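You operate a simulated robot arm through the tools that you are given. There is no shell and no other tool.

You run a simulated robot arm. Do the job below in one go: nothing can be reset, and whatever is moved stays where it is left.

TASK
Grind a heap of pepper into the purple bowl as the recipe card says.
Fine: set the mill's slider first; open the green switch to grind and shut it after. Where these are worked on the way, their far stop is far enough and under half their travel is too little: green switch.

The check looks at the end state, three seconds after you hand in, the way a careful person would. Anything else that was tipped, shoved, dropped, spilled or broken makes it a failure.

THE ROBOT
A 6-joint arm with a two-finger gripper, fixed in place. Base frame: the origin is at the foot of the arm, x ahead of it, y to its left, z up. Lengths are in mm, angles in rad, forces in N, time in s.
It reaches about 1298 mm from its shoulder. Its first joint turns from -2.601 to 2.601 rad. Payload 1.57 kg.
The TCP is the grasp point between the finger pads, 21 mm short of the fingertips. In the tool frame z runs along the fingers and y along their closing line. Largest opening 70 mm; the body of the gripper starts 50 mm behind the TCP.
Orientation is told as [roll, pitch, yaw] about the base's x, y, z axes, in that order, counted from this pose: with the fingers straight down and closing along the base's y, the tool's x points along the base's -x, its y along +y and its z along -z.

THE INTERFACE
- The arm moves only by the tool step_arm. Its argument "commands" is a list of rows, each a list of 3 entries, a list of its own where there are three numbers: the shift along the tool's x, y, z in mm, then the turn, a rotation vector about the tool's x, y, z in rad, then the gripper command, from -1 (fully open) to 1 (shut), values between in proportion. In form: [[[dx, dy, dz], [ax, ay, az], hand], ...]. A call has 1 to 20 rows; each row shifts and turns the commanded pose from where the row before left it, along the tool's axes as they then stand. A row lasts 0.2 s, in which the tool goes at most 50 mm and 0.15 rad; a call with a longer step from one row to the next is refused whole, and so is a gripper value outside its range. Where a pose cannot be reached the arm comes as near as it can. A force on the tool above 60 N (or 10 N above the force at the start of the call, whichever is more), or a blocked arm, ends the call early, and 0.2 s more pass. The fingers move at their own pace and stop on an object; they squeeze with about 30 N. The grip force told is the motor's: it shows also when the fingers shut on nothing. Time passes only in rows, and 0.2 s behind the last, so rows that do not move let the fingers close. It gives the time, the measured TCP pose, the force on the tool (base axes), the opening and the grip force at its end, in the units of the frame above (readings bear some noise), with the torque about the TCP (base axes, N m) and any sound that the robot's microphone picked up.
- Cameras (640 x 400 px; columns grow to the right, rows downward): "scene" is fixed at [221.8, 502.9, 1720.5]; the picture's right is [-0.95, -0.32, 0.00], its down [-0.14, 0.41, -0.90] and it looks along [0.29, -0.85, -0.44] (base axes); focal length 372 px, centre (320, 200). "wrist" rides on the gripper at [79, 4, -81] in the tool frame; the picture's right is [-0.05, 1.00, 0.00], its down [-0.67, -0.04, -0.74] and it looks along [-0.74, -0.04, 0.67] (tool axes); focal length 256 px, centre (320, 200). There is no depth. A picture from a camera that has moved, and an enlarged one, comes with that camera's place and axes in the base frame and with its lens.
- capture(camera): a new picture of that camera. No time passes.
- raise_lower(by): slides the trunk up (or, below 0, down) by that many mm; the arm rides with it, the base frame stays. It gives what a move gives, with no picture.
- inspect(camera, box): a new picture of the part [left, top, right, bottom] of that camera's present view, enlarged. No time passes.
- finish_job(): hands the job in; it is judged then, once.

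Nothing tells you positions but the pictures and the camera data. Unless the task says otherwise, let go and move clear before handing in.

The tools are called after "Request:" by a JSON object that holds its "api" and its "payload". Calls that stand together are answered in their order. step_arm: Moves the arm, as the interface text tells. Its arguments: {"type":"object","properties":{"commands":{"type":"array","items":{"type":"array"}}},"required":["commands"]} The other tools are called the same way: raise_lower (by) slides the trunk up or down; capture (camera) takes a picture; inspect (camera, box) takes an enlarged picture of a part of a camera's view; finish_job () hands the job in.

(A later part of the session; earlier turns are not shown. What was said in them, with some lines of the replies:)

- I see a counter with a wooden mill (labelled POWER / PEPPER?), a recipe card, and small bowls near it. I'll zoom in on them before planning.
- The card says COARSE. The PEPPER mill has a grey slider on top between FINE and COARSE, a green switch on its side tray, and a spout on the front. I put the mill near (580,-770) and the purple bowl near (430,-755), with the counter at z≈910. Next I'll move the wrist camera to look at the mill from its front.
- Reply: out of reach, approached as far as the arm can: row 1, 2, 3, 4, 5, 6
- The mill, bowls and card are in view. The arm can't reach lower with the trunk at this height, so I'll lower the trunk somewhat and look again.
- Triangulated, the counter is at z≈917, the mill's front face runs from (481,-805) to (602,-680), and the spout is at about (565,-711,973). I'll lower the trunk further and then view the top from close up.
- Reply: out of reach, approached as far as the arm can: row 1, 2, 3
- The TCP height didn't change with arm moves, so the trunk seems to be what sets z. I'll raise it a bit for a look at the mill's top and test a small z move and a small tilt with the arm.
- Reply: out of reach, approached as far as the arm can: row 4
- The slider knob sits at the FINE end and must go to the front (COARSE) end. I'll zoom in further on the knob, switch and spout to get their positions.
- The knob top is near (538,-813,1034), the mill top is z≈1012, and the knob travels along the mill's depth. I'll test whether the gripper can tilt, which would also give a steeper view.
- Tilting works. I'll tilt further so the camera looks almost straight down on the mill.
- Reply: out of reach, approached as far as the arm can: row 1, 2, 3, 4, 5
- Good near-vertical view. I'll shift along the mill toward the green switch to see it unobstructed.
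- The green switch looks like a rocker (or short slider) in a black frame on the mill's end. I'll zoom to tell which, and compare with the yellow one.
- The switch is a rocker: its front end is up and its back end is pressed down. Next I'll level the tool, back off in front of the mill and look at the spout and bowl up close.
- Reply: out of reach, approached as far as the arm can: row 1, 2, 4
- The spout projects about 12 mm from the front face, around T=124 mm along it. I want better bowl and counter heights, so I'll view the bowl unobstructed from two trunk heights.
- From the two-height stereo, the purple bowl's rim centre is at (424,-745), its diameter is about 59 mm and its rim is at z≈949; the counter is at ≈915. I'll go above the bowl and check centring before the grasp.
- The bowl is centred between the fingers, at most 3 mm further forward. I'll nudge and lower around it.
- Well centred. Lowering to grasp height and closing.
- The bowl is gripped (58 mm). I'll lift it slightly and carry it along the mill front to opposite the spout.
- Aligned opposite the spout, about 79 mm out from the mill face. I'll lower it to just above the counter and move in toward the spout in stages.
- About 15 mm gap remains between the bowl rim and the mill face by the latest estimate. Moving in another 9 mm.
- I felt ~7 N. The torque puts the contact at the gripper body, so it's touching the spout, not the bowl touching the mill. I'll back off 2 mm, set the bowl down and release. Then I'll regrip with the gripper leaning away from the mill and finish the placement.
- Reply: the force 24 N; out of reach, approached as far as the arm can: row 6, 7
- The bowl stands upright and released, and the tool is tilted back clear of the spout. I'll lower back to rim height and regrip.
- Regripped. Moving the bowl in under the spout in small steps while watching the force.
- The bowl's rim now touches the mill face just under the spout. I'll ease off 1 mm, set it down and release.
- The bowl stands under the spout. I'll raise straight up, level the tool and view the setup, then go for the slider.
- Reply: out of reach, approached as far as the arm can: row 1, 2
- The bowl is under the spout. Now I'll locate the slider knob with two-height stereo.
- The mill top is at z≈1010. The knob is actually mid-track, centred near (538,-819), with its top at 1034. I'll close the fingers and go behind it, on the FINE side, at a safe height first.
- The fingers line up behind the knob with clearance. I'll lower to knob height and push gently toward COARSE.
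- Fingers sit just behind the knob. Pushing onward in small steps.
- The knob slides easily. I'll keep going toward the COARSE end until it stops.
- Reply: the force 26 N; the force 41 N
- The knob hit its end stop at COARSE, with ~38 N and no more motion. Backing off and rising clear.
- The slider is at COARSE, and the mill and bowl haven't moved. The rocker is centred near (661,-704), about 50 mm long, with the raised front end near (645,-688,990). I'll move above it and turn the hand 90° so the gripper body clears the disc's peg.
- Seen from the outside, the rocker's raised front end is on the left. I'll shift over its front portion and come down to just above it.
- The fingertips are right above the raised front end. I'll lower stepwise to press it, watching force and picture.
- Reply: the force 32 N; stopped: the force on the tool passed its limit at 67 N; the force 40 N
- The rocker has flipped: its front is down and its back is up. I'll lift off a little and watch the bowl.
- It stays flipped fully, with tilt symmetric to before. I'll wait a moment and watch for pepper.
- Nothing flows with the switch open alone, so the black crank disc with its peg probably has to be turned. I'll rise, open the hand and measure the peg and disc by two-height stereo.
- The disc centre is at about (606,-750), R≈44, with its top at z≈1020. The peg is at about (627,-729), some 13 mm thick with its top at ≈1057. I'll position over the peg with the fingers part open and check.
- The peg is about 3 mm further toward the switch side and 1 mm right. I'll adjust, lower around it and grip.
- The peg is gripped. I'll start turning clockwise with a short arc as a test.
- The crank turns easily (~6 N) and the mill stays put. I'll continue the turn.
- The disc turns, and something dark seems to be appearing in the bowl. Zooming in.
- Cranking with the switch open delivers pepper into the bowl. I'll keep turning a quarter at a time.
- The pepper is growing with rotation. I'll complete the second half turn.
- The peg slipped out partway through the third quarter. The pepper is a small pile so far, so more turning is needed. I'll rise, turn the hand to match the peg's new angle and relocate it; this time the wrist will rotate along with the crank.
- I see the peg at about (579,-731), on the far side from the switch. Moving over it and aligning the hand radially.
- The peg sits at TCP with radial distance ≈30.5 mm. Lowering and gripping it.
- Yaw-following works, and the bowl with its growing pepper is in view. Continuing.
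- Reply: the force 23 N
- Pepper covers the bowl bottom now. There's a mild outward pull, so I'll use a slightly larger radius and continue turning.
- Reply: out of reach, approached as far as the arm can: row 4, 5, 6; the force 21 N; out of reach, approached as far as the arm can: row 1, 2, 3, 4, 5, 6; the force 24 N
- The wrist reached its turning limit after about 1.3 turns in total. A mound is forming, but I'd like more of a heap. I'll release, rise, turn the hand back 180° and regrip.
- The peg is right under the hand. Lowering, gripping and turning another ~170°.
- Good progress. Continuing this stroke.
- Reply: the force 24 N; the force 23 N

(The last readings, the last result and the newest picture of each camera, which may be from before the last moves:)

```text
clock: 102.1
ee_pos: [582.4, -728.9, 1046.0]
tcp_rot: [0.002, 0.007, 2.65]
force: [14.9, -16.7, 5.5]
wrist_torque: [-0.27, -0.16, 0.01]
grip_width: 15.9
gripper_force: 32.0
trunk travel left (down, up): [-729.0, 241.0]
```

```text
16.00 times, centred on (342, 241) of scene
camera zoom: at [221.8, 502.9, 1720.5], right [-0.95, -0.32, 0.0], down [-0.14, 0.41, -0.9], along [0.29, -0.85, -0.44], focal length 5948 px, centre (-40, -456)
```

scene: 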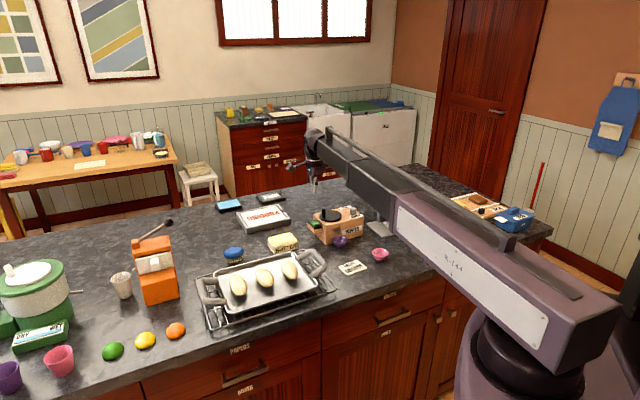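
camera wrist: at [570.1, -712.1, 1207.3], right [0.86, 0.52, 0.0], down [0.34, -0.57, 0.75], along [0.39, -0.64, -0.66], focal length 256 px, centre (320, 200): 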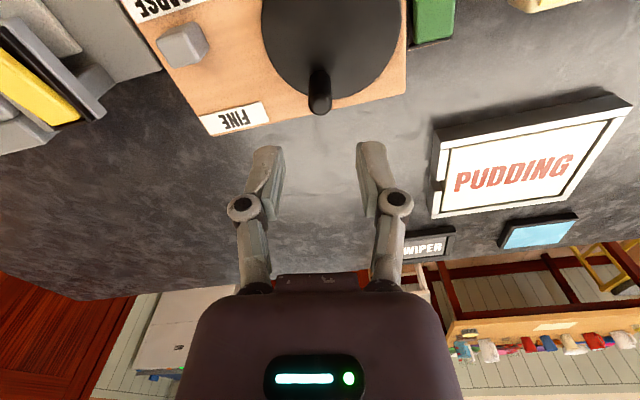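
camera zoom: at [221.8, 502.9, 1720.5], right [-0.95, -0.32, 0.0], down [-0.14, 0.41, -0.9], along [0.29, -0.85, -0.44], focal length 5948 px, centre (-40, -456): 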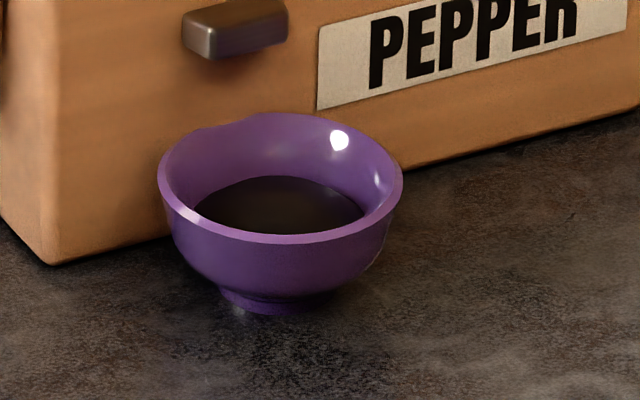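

The pile now spans about 43 mm of the 59 mm bowl. I'll release the peg, rise and look into the bowl from above to judge the heap.

Request:
{"api": "step_arm", "payload": {"commands": [[[0, 0, 0], [0, 0, 0], 0.4], [[0, 0, 0], [0, 0, 0], 0], [[0, 0, 0], [0, 0, 0], 0]]}}

Request:
{"api": "raise_lower", "payload": {"by": 80}}

Request:
{"api": "step_arm", "payload": {"commands": [[[0, 0, 0], [0, 0, -0.149], 0], [[0, 0, 0], [0, 0, -0.149], 0], [[0, 0, 0], [0, 0, -0.149], 0], [[0, 0, 0], [0, 0, -0.149], 0], [[0, 0, 0], [0, 0, -0.149], 0], [[0, 0, 0], [0, 0, -0.149], 0], [[0, 0, 0], [0, 0, -0.149], 0], [[0, 0, 0], [0, 0, -0.149], 0], [[0, 0, 0], [0, 0, -0.149], 0], [[0, 0, 0], [0, 0, -0.149], 0], [[0, 0, 0], [0, 0, -0.149], 0], [[0, 0, 0], [0, 0, -0.149], 0], [[0, 0, 0], [0, 0, -0.149], 0], [[0, 0, 0], [0, 0, -0.149], 0], [[0, 0, 0], [0, 0, -0.149], 0], [[0, 0, 0], [0, 0, -0.149], 0], [[0, 0, 0], [0, 0, -0.149], 0], [[0, 0, 0], [0, 0, -0.149], 0], [[0, 0, 0], [0, 0, -0.149], 0], [[0, 0, 0], [0, 0, -0.149], 0]]}}

Request:
{"api": "capture", "payload": {"camera": "wrist"}}

Request:
{"api": "inspect", "payload": {"camera": "wrist", "box": [240, 0, 420, 150]}}

```text
clock: 102.9
ee_pos: [580.0, -728.3, 1047.4]
tcp_rot: [-0.002, 0.006, 2.655]
force: [0.5, 0.2, 0.3]
wrist_torque: [-0.01, 0.04, 0.0]
grip_width: 35.1
gripper_force: 0.2
trunk travel left (down, up): [-729.0, 241.0]
```

```text
clock: 104.1
ee_pos: [581.5, -728.5, 1126.7]
tcp_rot: [0.0, 0.005, 2.656]
force: [-1.2, 0.2, 0.1]
wrist_torque: [0.02, -0.02, 0.05]
grip_width: 34.9
gripper_force: 0.1
trunk travel left (down, up): [-809.0, 161.0]
```

```text
clock: 108.3
ee_pos: [581.4, -728.5, 1127.9]
tcp_rot: [0.001, -0.005, -0.645]
force: [0.9, -0.1, -1.2]
wrist_torque: [-0.01, 0.0, -0.02]
grip_width: 34.9
gripper_force: 0.0
trunk travel left (down, up): [-809.0, 161.0]
```

```text
taken
camera wrist: at [519.0, -676.9, 1207.2], right [0.64, 0.77, 0.0], down [0.51, -0.43, 0.75], along [0.57, -0.48, -0.66], focal length 256 px, centre (320, 200)
```

wrist: 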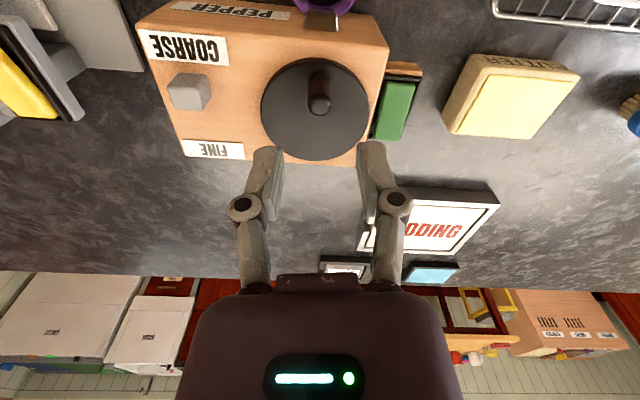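

```text
2.67 times, centred on (330, 75) of wrist
camera zoom: at [519.0, -676.9, 1207.2], right [0.64, 0.77, 0.0], down [0.51, -0.43, 0.75], along [0.57, -0.48, -0.66], focal length 683 px, centre (293, 533)
```

zoom: 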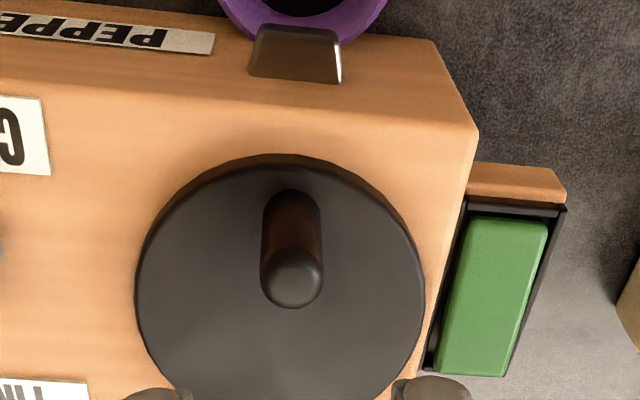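

The peg is right under the hand again. I'll grip and do one more partial stroke, looking into the bowl midway where the wrist camera sees it well.

Request:
{"api": "raise_lower", "payload": {"by": -70}}

Request:
{"api": "raise_lower", "payload": {"by": -10}}

Request:
{"api": "step_arm", "payload": {"commands": [[[0, 0, 0], [0, 0, 0], 0.4], [[0, 0, 0], [0, 0, 0], 1], [[0, 0, 0], [0, 0, 0], 1]]}}

Request:
{"api": "step_arm", "payload": {"commands": [[[-0.3, 4.3, 0], [0, 0, 0.1396], 1], [[-0.3, 4.3, 0], [0, 0, 0.1396], 1], [[-0.3, 4.3, 0], [0, 0, 0.1396], 1], [[-0.3, 4.3, 0], [0, 0, 0.1396], 1], [[-0.3, 4.3, 0], [0, 0, 0.1396], 1], [[-0.3, 4.3, 0], [0, 0, 0.1396], 1], [[-0.3, 4.3, 0], [0, 0, 0.1396], 1]]}}

Request:
{"api": "capture", "payload": {"camera": "wrist"}}

Request:
{"api": "inspect", "payload": {"camera": "wrist", "box": [170, 0, 290, 100]}}

Request:
{"api": "inspect", "payload": {"camera": "scene", "box": [330, 230, 355, 252]}}

```text
clock: 109.4
ee_pos: [580.9, -728.5, 1057.1]
tcp_rot: [0.003, -0.006, -0.646]
force: [0.2, -0.1, -0.3]
wrist_torque: [0.01, 0.01, 0.0]
grip_width: 34.7
gripper_force: 0.0
trunk travel left (down, up): [-739.0, 231.0]
```

```text
clock: 110.0
ee_pos: [580.7, -727.7, 1047.1]
tcp_rot: [0.003, -0.005, -0.647]
force: [-0.8, 0.2, 0.4]
wrist_torque: [0.0, 0.0, -0.02]
grip_width: 35.2
gripper_force: 0.1
trunk travel left (down, up): [-729.0, 241.0]
```

```text
clock: 110.8
ee_pos: [580.9, -727.6, 1047.0]
tcp_rot: [0.003, -0.004, -0.646]
force: [0.4, -0.1, 0.8]
wrist_torque: [0.0, 0.0, 0.03]
grip_width: 15.8
gripper_force: 32.0
trunk travel left (down, up): [-729.0, 241.0]
```

```text
clock: 112.4
ee_pos: [606.2, -717.7, 1047.6]
tcp_rot: [0.006, -0.001, -1.628]
force: [0.2, -13.8, 7.6]
wrist_torque: [-0.86, 0.03, 0.05]
grip_width: 16.1
gripper_force: 32.3
trunk travel left (down, up): [-729.0, 241.0]
```

```text
taken
camera wrist: at [613.7, -637.9, 1127.3], right [0.99, -0.11, 0.01], down [-0.08, -0.66, 0.75], along [-0.08, -0.74, -0.67], focal length 256 px, centre (320, 200)
```

wrist: 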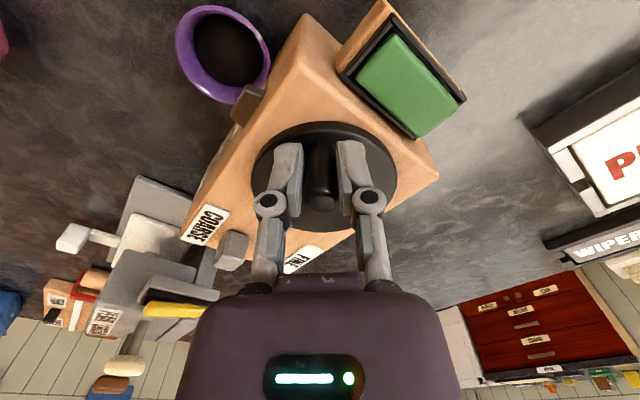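

```text
4.00 times, centred on (230, 50) of wrist
camera zoom: at [613.7, -637.9, 1127.3], right [0.99, -0.11, 0.01], down [-0.08, -0.66, 0.75], along [-0.08, -0.74, -0.67], focal length 1024 px, centre (680, 800)
```

zoom: 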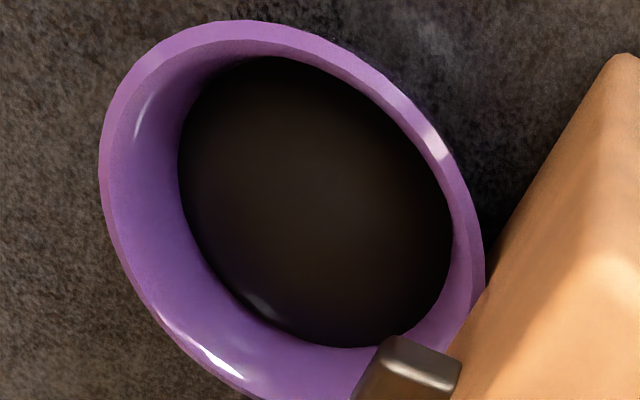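

```text
16.00 times, centred on (342, 241) of scene
camera zoom: at [221.8, 502.9, 1720.5], right [-0.95, -0.32, 0.0], down [-0.14, 0.41, -0.9], along [0.29, -0.85, -0.44], focal length 5948 px, centre (-40, -456)
```

zoom: 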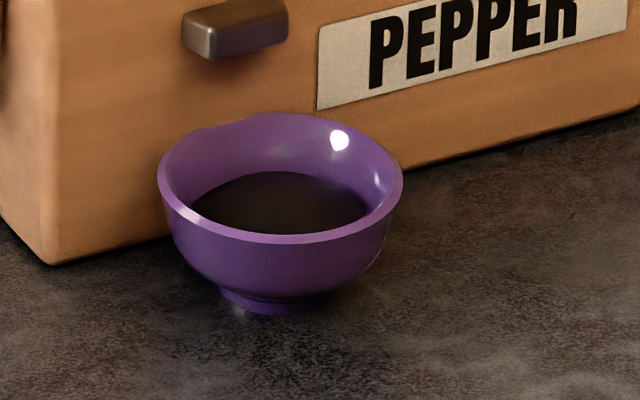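

The bowl holds a good rounded heap, with room left below the rim. I'll finish this stroke to bring the peg back to about its starting angle (≈2 turns), then release.

Request:
{"api": "step_arm", "payload": {"commands": [[[-0.1, 4.3, 0], [0, 0, 0.1396], 1], [[-0.1, 4.3, 0], [0, 0, 0.1396], 1], [[-0.3, 4.3, 0], [0, 0, 0.1396], 1], [[-0.3, 4.3, 0], [0, 0, 0.1396], 1], [[-0.3, 4.3, 0], [0, 0, 0.1396], 1]]}}

Request:
{"api": "step_arm", "payload": {"commands": [[[0, 0, 0], [0, 0, 0], 0.4], [[0, 0, 0], [0, 0, 0], 0], [[0, 0, 0], [0, 0, 0], 0]]}}

Request:
{"api": "raise_lower", "payload": {"by": 110}}

Request:
{"api": "capture", "payload": {"camera": "wrist"}}

Request:
{"api": "inspect", "payload": {"camera": "scene", "box": [305, 190, 375, 255]}}

```text
clock: 113.6
ee_pos: [627.2, -723.9, 1046.6]
tcp_rot: [0.005, 0.003, -2.325]
force: [0.0, -4.7, 2.6]
wrist_torque: [-0.32, 0.36, 0.14]
grip_width: 15.8
gripper_force: 31.7
trunk travel left (down, up): [-729.0, 241.0]
```

```text
clock: 114.4
ee_pos: [627.0, -723.9, 1048.1]
tcp_rot: [0.004, 0.001, -2.324]
force: [-0.2, -0.2, 0.2]
wrist_torque: [0.01, 0.01, -0.01]
grip_width: 35.1
gripper_force: 0.0
trunk travel left (down, up): [-729.0, 241.0]
```

```text
clock: 115.8
ee_pos: [626.8, -724.0, 1157.1]
tcp_rot: [0.004, 0.002, -2.322]
force: [0.1, -0.3, 0.5]
wrist_torque: [-0.02, 0.0, 0.02]
grip_width: 34.9
gripper_force: 0.0
trunk travel left (down, up): [-839.0, 131.0]
```

```text
taken
camera wrist: at [682.9, -668.6, 1237.7], right [0.69, -0.72, 0.01], down [-0.49, -0.46, 0.74], along [-0.53, -0.52, -0.67], focal length 256 px, centre (320, 200)
```

wrist: 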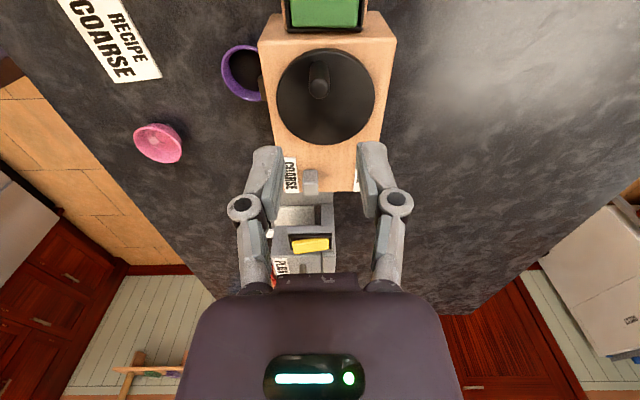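

```text
6.15 times, centred on (340, 222) of scene
camera zoom: at [221.8, 502.9, 1720.5], right [-0.95, -0.32, 0.0], down [-0.14, 0.41, -0.9], along [0.29, -0.85, -0.44], focal length 2288 px, centre (197, 62)
```

zoom: 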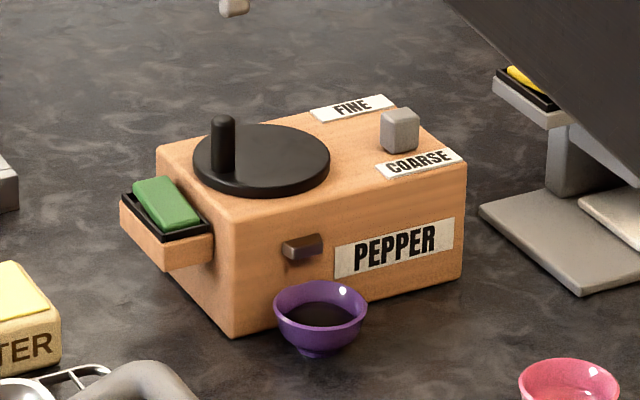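

The heap is there and nothing has spilled. Now I'll shut the switch by pressing its raised back end; closing the hand and moving above it.

Request:
{"api": "step_arm", "payload": {"commands": [[[14.5, 11.6, 0], [0, 0, 0], 1], [[14.6, 11.6, 0], [0, 0, 0.034], 1], [[0, 0, 0], [0, 0, 0], 1]]}}

Request:
{"api": "raise_lower", "payload": {"by": -120}}

Request:
{"api": "inspect", "payload": {"camera": "wrist", "box": [220, 60, 420, 230]}}

Request:
{"api": "inspect", "payload": {"camera": "scene", "box": [305, 190, 375, 255]}}

```text
clock: 116.6
ee_pos: [663.4, -719.6, 1156.7]
tcp_rot: [0.006, 0.003, -2.358]
force: [0.5, -0.5, 0.4]
wrist_torque: [0.02, -0.01, -0.01]
grip_width: 0.0
gripper_force: 28.8
trunk travel left (down, up): [-839.0, 131.0]
```

```text
clock: 118.1
ee_pos: [663.3, -719.5, 1037.1]
tcp_rot: [0.007, 0.001, -2.358]
force: [0.7, 0.3, -0.1]
wrist_torque: [-0.03, 0.03, 0.01]
grip_width: 0.3
gripper_force: 29.0
trunk travel left (down, up): [-719.0, 251.0]
```

```text
2.35 times, centred on (320, 145) of wrist
camera zoom: at [721.4, -665.3, 1117.9], right [0.67, -0.74, 0.01], down [-0.5, -0.44, 0.74], along [-0.55, -0.5, -0.67], focal length 602 px, centre (320, 329)
```

zoom: 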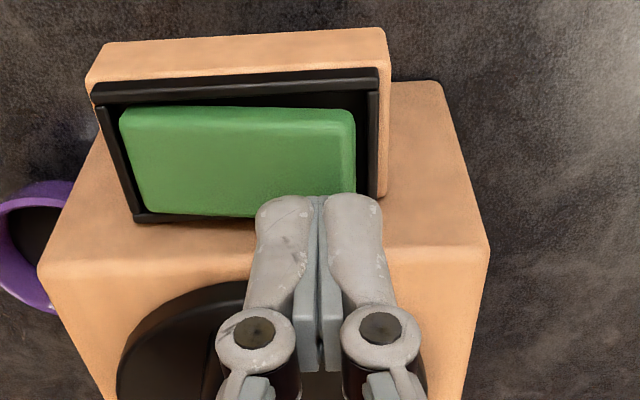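

```text
6.15 times, centred on (340, 222) of scene
camera zoom: at [221.8, 502.9, 1720.5], right [-0.95, -0.32, 0.0], down [-0.14, 0.41, -0.9], along [0.29, -0.85, -0.44], focal length 2288 px, centre (197, 62)
```

zoom: 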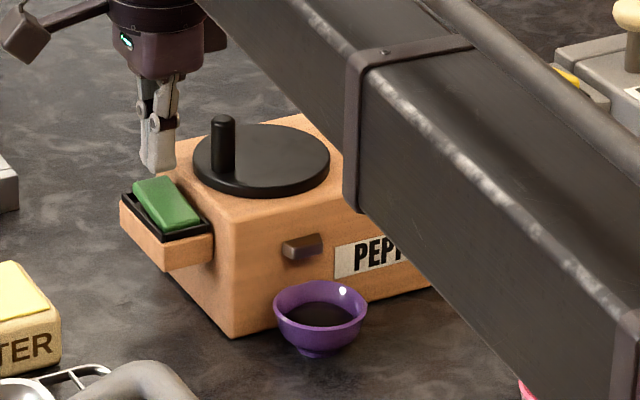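

The fingertip is over the raised back end. I'll shift 3 mm outward and press down in small steps.

Request:
{"api": "step_arm", "payload": {"commands": [[[3, 0, 0], [0, 0, 0], 1]]}}

Request:
{"api": "raise_lower", "payload": {"by": -8}}

Request:
{"api": "raise_lower", "payload": {"by": -4}}

Request:
{"api": "raise_lower", "payload": {"by": -4}}

Request:
{"api": "inspect", "payload": {"camera": "wrist", "box": [220, 60, 420, 230]}}

```text
clock: 118.5
ee_pos: [665.2, -716.3, 1037.6]
tcp_rot: [0.006, 0.001, -2.357]
force: [0.2, -0.3, 0.2]
wrist_torque: [-0.02, -0.01, -0.01]
grip_width: 0.0
gripper_force: 28.4
trunk travel left (down, up): [-719.0, 251.0]
```

```text
clock: 119.0
ee_pos: [666.1, -716.2, 1029.2]
tcp_rot: [0.005, 0.001, -2.359]
force: [0.6, -1.3, -0.6]
wrist_torque: [-0.03, 0.0, -0.02]
grip_width: 0.1
gripper_force: 28.6
trunk travel left (down, up): [-711.0, 259.0]
```

```text
clock: 119.6
ee_pos: [666.8, -717.4, 1024.6]
tcp_rot: [0.007, 0.003, -2.359]
force: [4.1, -4.6, 2.7]
wrist_torque: [-0.1, -0.1, -0.02]
grip_width: 0.0
gripper_force: 28.2
trunk travel left (down, up): [-707.0, 263.0]
```

```text
clock: 120.1
ee_pos: [665.6, -715.4, 1021.1]
tcp_rot: [0.006, 0.004, -2.358]
force: [0.0, 0.4, 3.4]
wrist_torque: [0.04, 0.01, -0.04]
grip_width: 0.0
gripper_force: 28.7
trunk travel left (down, up): [-703.0, 267.0]
```

```text
2.35 times, centred on (320, 145) of wrist
camera zoom: at [723.0, -662.8, 1102.2], right [0.67, -0.74, 0.0], down [-0.5, -0.44, 0.74], along [-0.55, -0.5, -0.67], focal length 602 px, centre (320, 329)
```

zoom: 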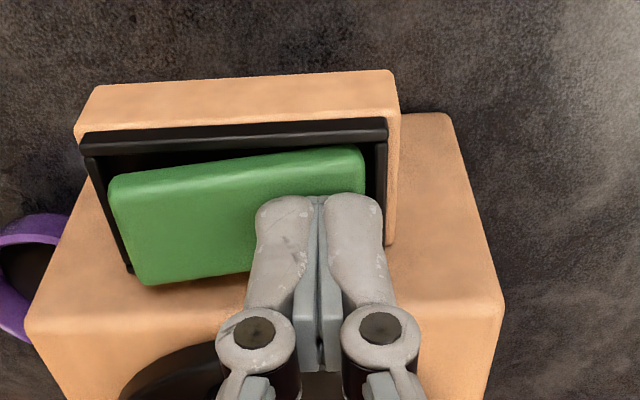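

The rocker has flipped back: front up, back down. One light extra press to make sure it's on its stop, then I'll lift clear.

Request:
{"api": "raise_lower", "payload": {"by": -2}}

Request:
{"api": "raise_lower", "payload": {"by": 150}}

Request:
{"api": "inspect", "payload": {"camera": "wrist", "box": [220, 0, 420, 170]}}

Request:
{"api": "inspect", "payload": {"camera": "scene", "box": [305, 190, 375, 255]}}

Request:
{"api": "inspect", "payload": {"camera": "scene", "box": [308, 212, 330, 234]}}

```text
clock: 120.6
ee_pos: [665.0, -716.6, 1020.8]
tcp_rot: [0.01, 0.002, -2.357]
force: [4.5, -4.5, 24.5]
wrist_torque: [0.0, 0.05, 0.0]
grip_width: 0.0
gripper_force: 28.6
trunk travel left (down, up): [-701.0, 269.0]
```

```text
clock: 122.4
ee_pos: [665.8, -716.4, 1169.2]
tcp_rot: [0.005, 0.003, -2.36]
force: [-0.2, -0.1, 0.5]
wrist_torque: [0.03, 0.01, 0.01]
grip_width: 0.0
gripper_force: 28.8
trunk travel left (down, up): [-851.0, 119.0]
```

```text
2.35 times, centred on (320, 85) of wrist
camera zoom: at [723.6, -663.5, 1249.7], right [0.67, -0.74, 0.01], down [-0.5, -0.44, 0.74], along [-0.55, -0.5, -0.67], focal length 602 px, centre (320, 471)
```

zoom: 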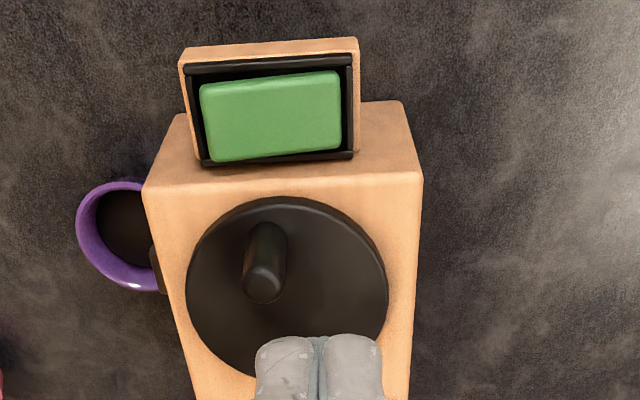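

```text
6.15 times, centred on (340, 222) of scene
camera zoom: at [221.8, 502.9, 1720.5], right [-0.95, -0.32, 0.0], down [-0.14, 0.41, -0.9], along [0.29, -0.85, -0.44], focal length 2288 px, centre (197, 62)
```

zoom: 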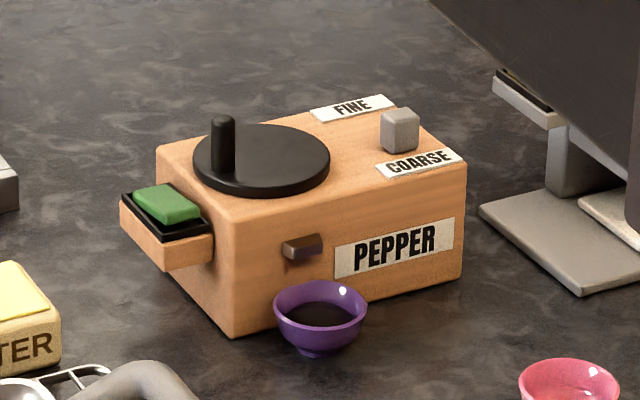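

```text
16.00 times, centred on (319, 223) of scene
camera zoom: at [221.8, 502.9, 1720.5], right [-0.95, -0.32, 0.0], down [-0.14, 0.41, -0.9], along [0.29, -0.85, -0.44], focal length 5948 px, centre (336, -168)
```

zoom: 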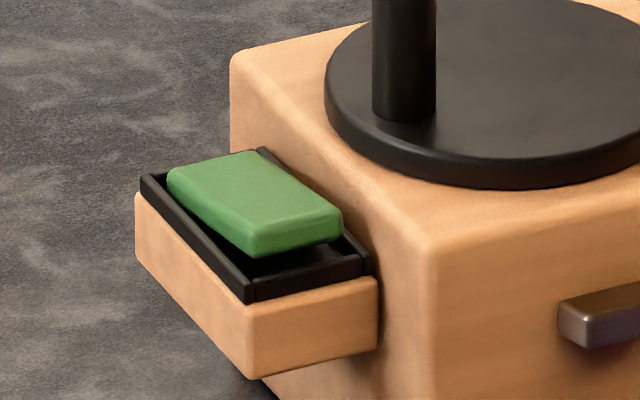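

The switch is back to its original shut position, the slider is at COARSE, and the bowl holds the heap with nothing spilled. I'll retreat and check the whole scene once more.

Request:
{"api": "raise_lower", "payload": {"by": 60}}

Request:
{"api": "step_arm", "payload": {"commands": [[[-10.8, -36.5, 0], [0, 0, 0], 0], [[-10.8, -36.5, 0], [0, 0, 0], 0], [[-10.8, -36.5, 0], [0, 0, 0], 0], [[-10.8, -36.5, 0], [0, 0, 0], -1], [[-10.8, -36.5, 0], [0, 0, 0], -1], [[-10.8, -36.5, 0], [0, 0, 0], -1]]}}

Request:
{"api": "capture", "payload": {"camera": "scene"}}

Request:
{"api": "inspect", "payload": {"camera": "scene", "box": [305, 185, 435, 270]}}

Request:
{"api": "capture", "payload": {"camera": "wrist"}}

```text
clock: 123.4
ee_pos: [666.4, -715.5, 1228.2]
tcp_rot: [0.005, 0.004, -2.357]
force: [0.1, 0.0, 0.0]
wrist_torque: [0.02, 0.02, 0.01]
grip_width: 0.0
gripper_force: 28.6
trunk travel left (down, up): [-911.0, 59.0]
```

```text
clock: 124.8
ee_pos: [464.0, -605.5, 1229.4]
tcp_rot: [0.007, 0.004, -2.357]
force: [0.1, 0.1, -0.2]
wrist_torque: [0.0, 0.01, 0.0]
grip_width: 69.8
gripper_force: 0.1
trunk travel left (down, up): [-911.0, 59.0]
```

```text
taken
```

scene: 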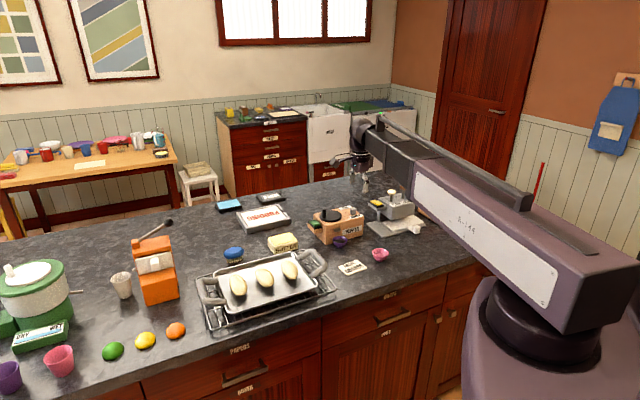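

```text
4.71 times, centred on (370, 228) of scene
camera zoom: at [221.8, 502.9, 1720.5], right [-0.95, -0.32, 0.0], down [-0.14, 0.41, -0.9], along [0.29, -0.85, -0.44], focal length 1750 px, centre (85, 71)
```

zoom: 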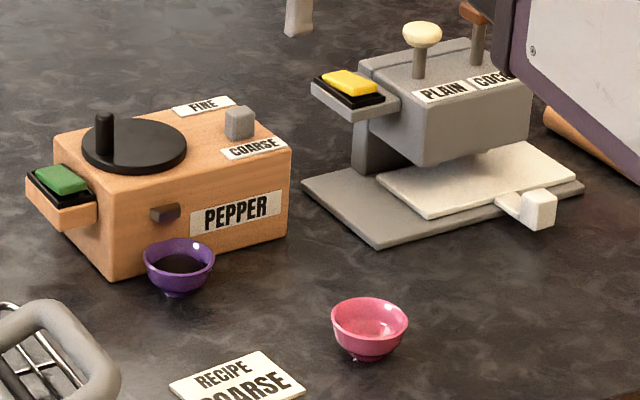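

```text
taken
camera wrist: at [521.6, -552.2, 1310.4], right [0.67, -0.74, 0.01], down [-0.5, -0.44, 0.74], along [-0.55, -0.5, -0.67], focal length 256 px, centre (320, 200)
```

wrist: 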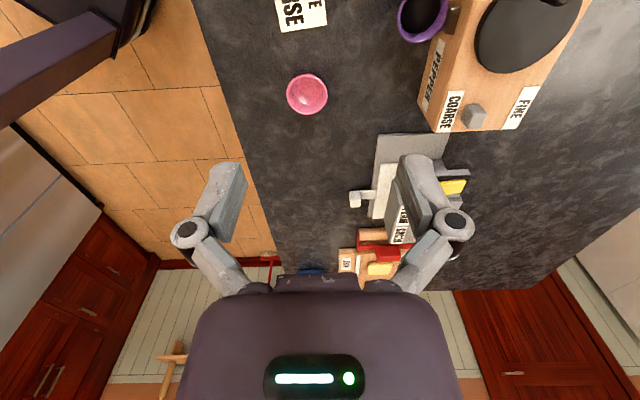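

The slider is at COARSE, the purple bowl under the spout holds a heap of pepper, the green switch is shut, and everything else is where it was. The arm is clear, so I'm handing in.

Request:
{"api": "finish_job", "payload": {}}

```text
The job is handed in.
```

The job is handed in. The purple bowl sits under the mill's spout with a rounded heap of coarse pepper in it.

- **Grind setting:** the recipe card says COARSE, so I pushed the slider from mid-track to its stop at the COARSE end before grinding.
- **Grinding:** opening the green switch alone gave no pepper. I also had to turn the black crank disc on top of the mill, about two turns in all.
- **Amount:** neither the card nor the task gives a quantity. I stopped when the bowl looked a little over half full, with room left below the rim.
- **Switch:** it went fully over when opened, and it is back in its starting, shut position.
- **Surroundings:** the last pictures show nothing spilled and everything else where it was. While placing the bowl I brushed the spout and then pressed the rim against the mill (under 20 N). The mill did not visibly move.

The hand is open and clear of the mill.
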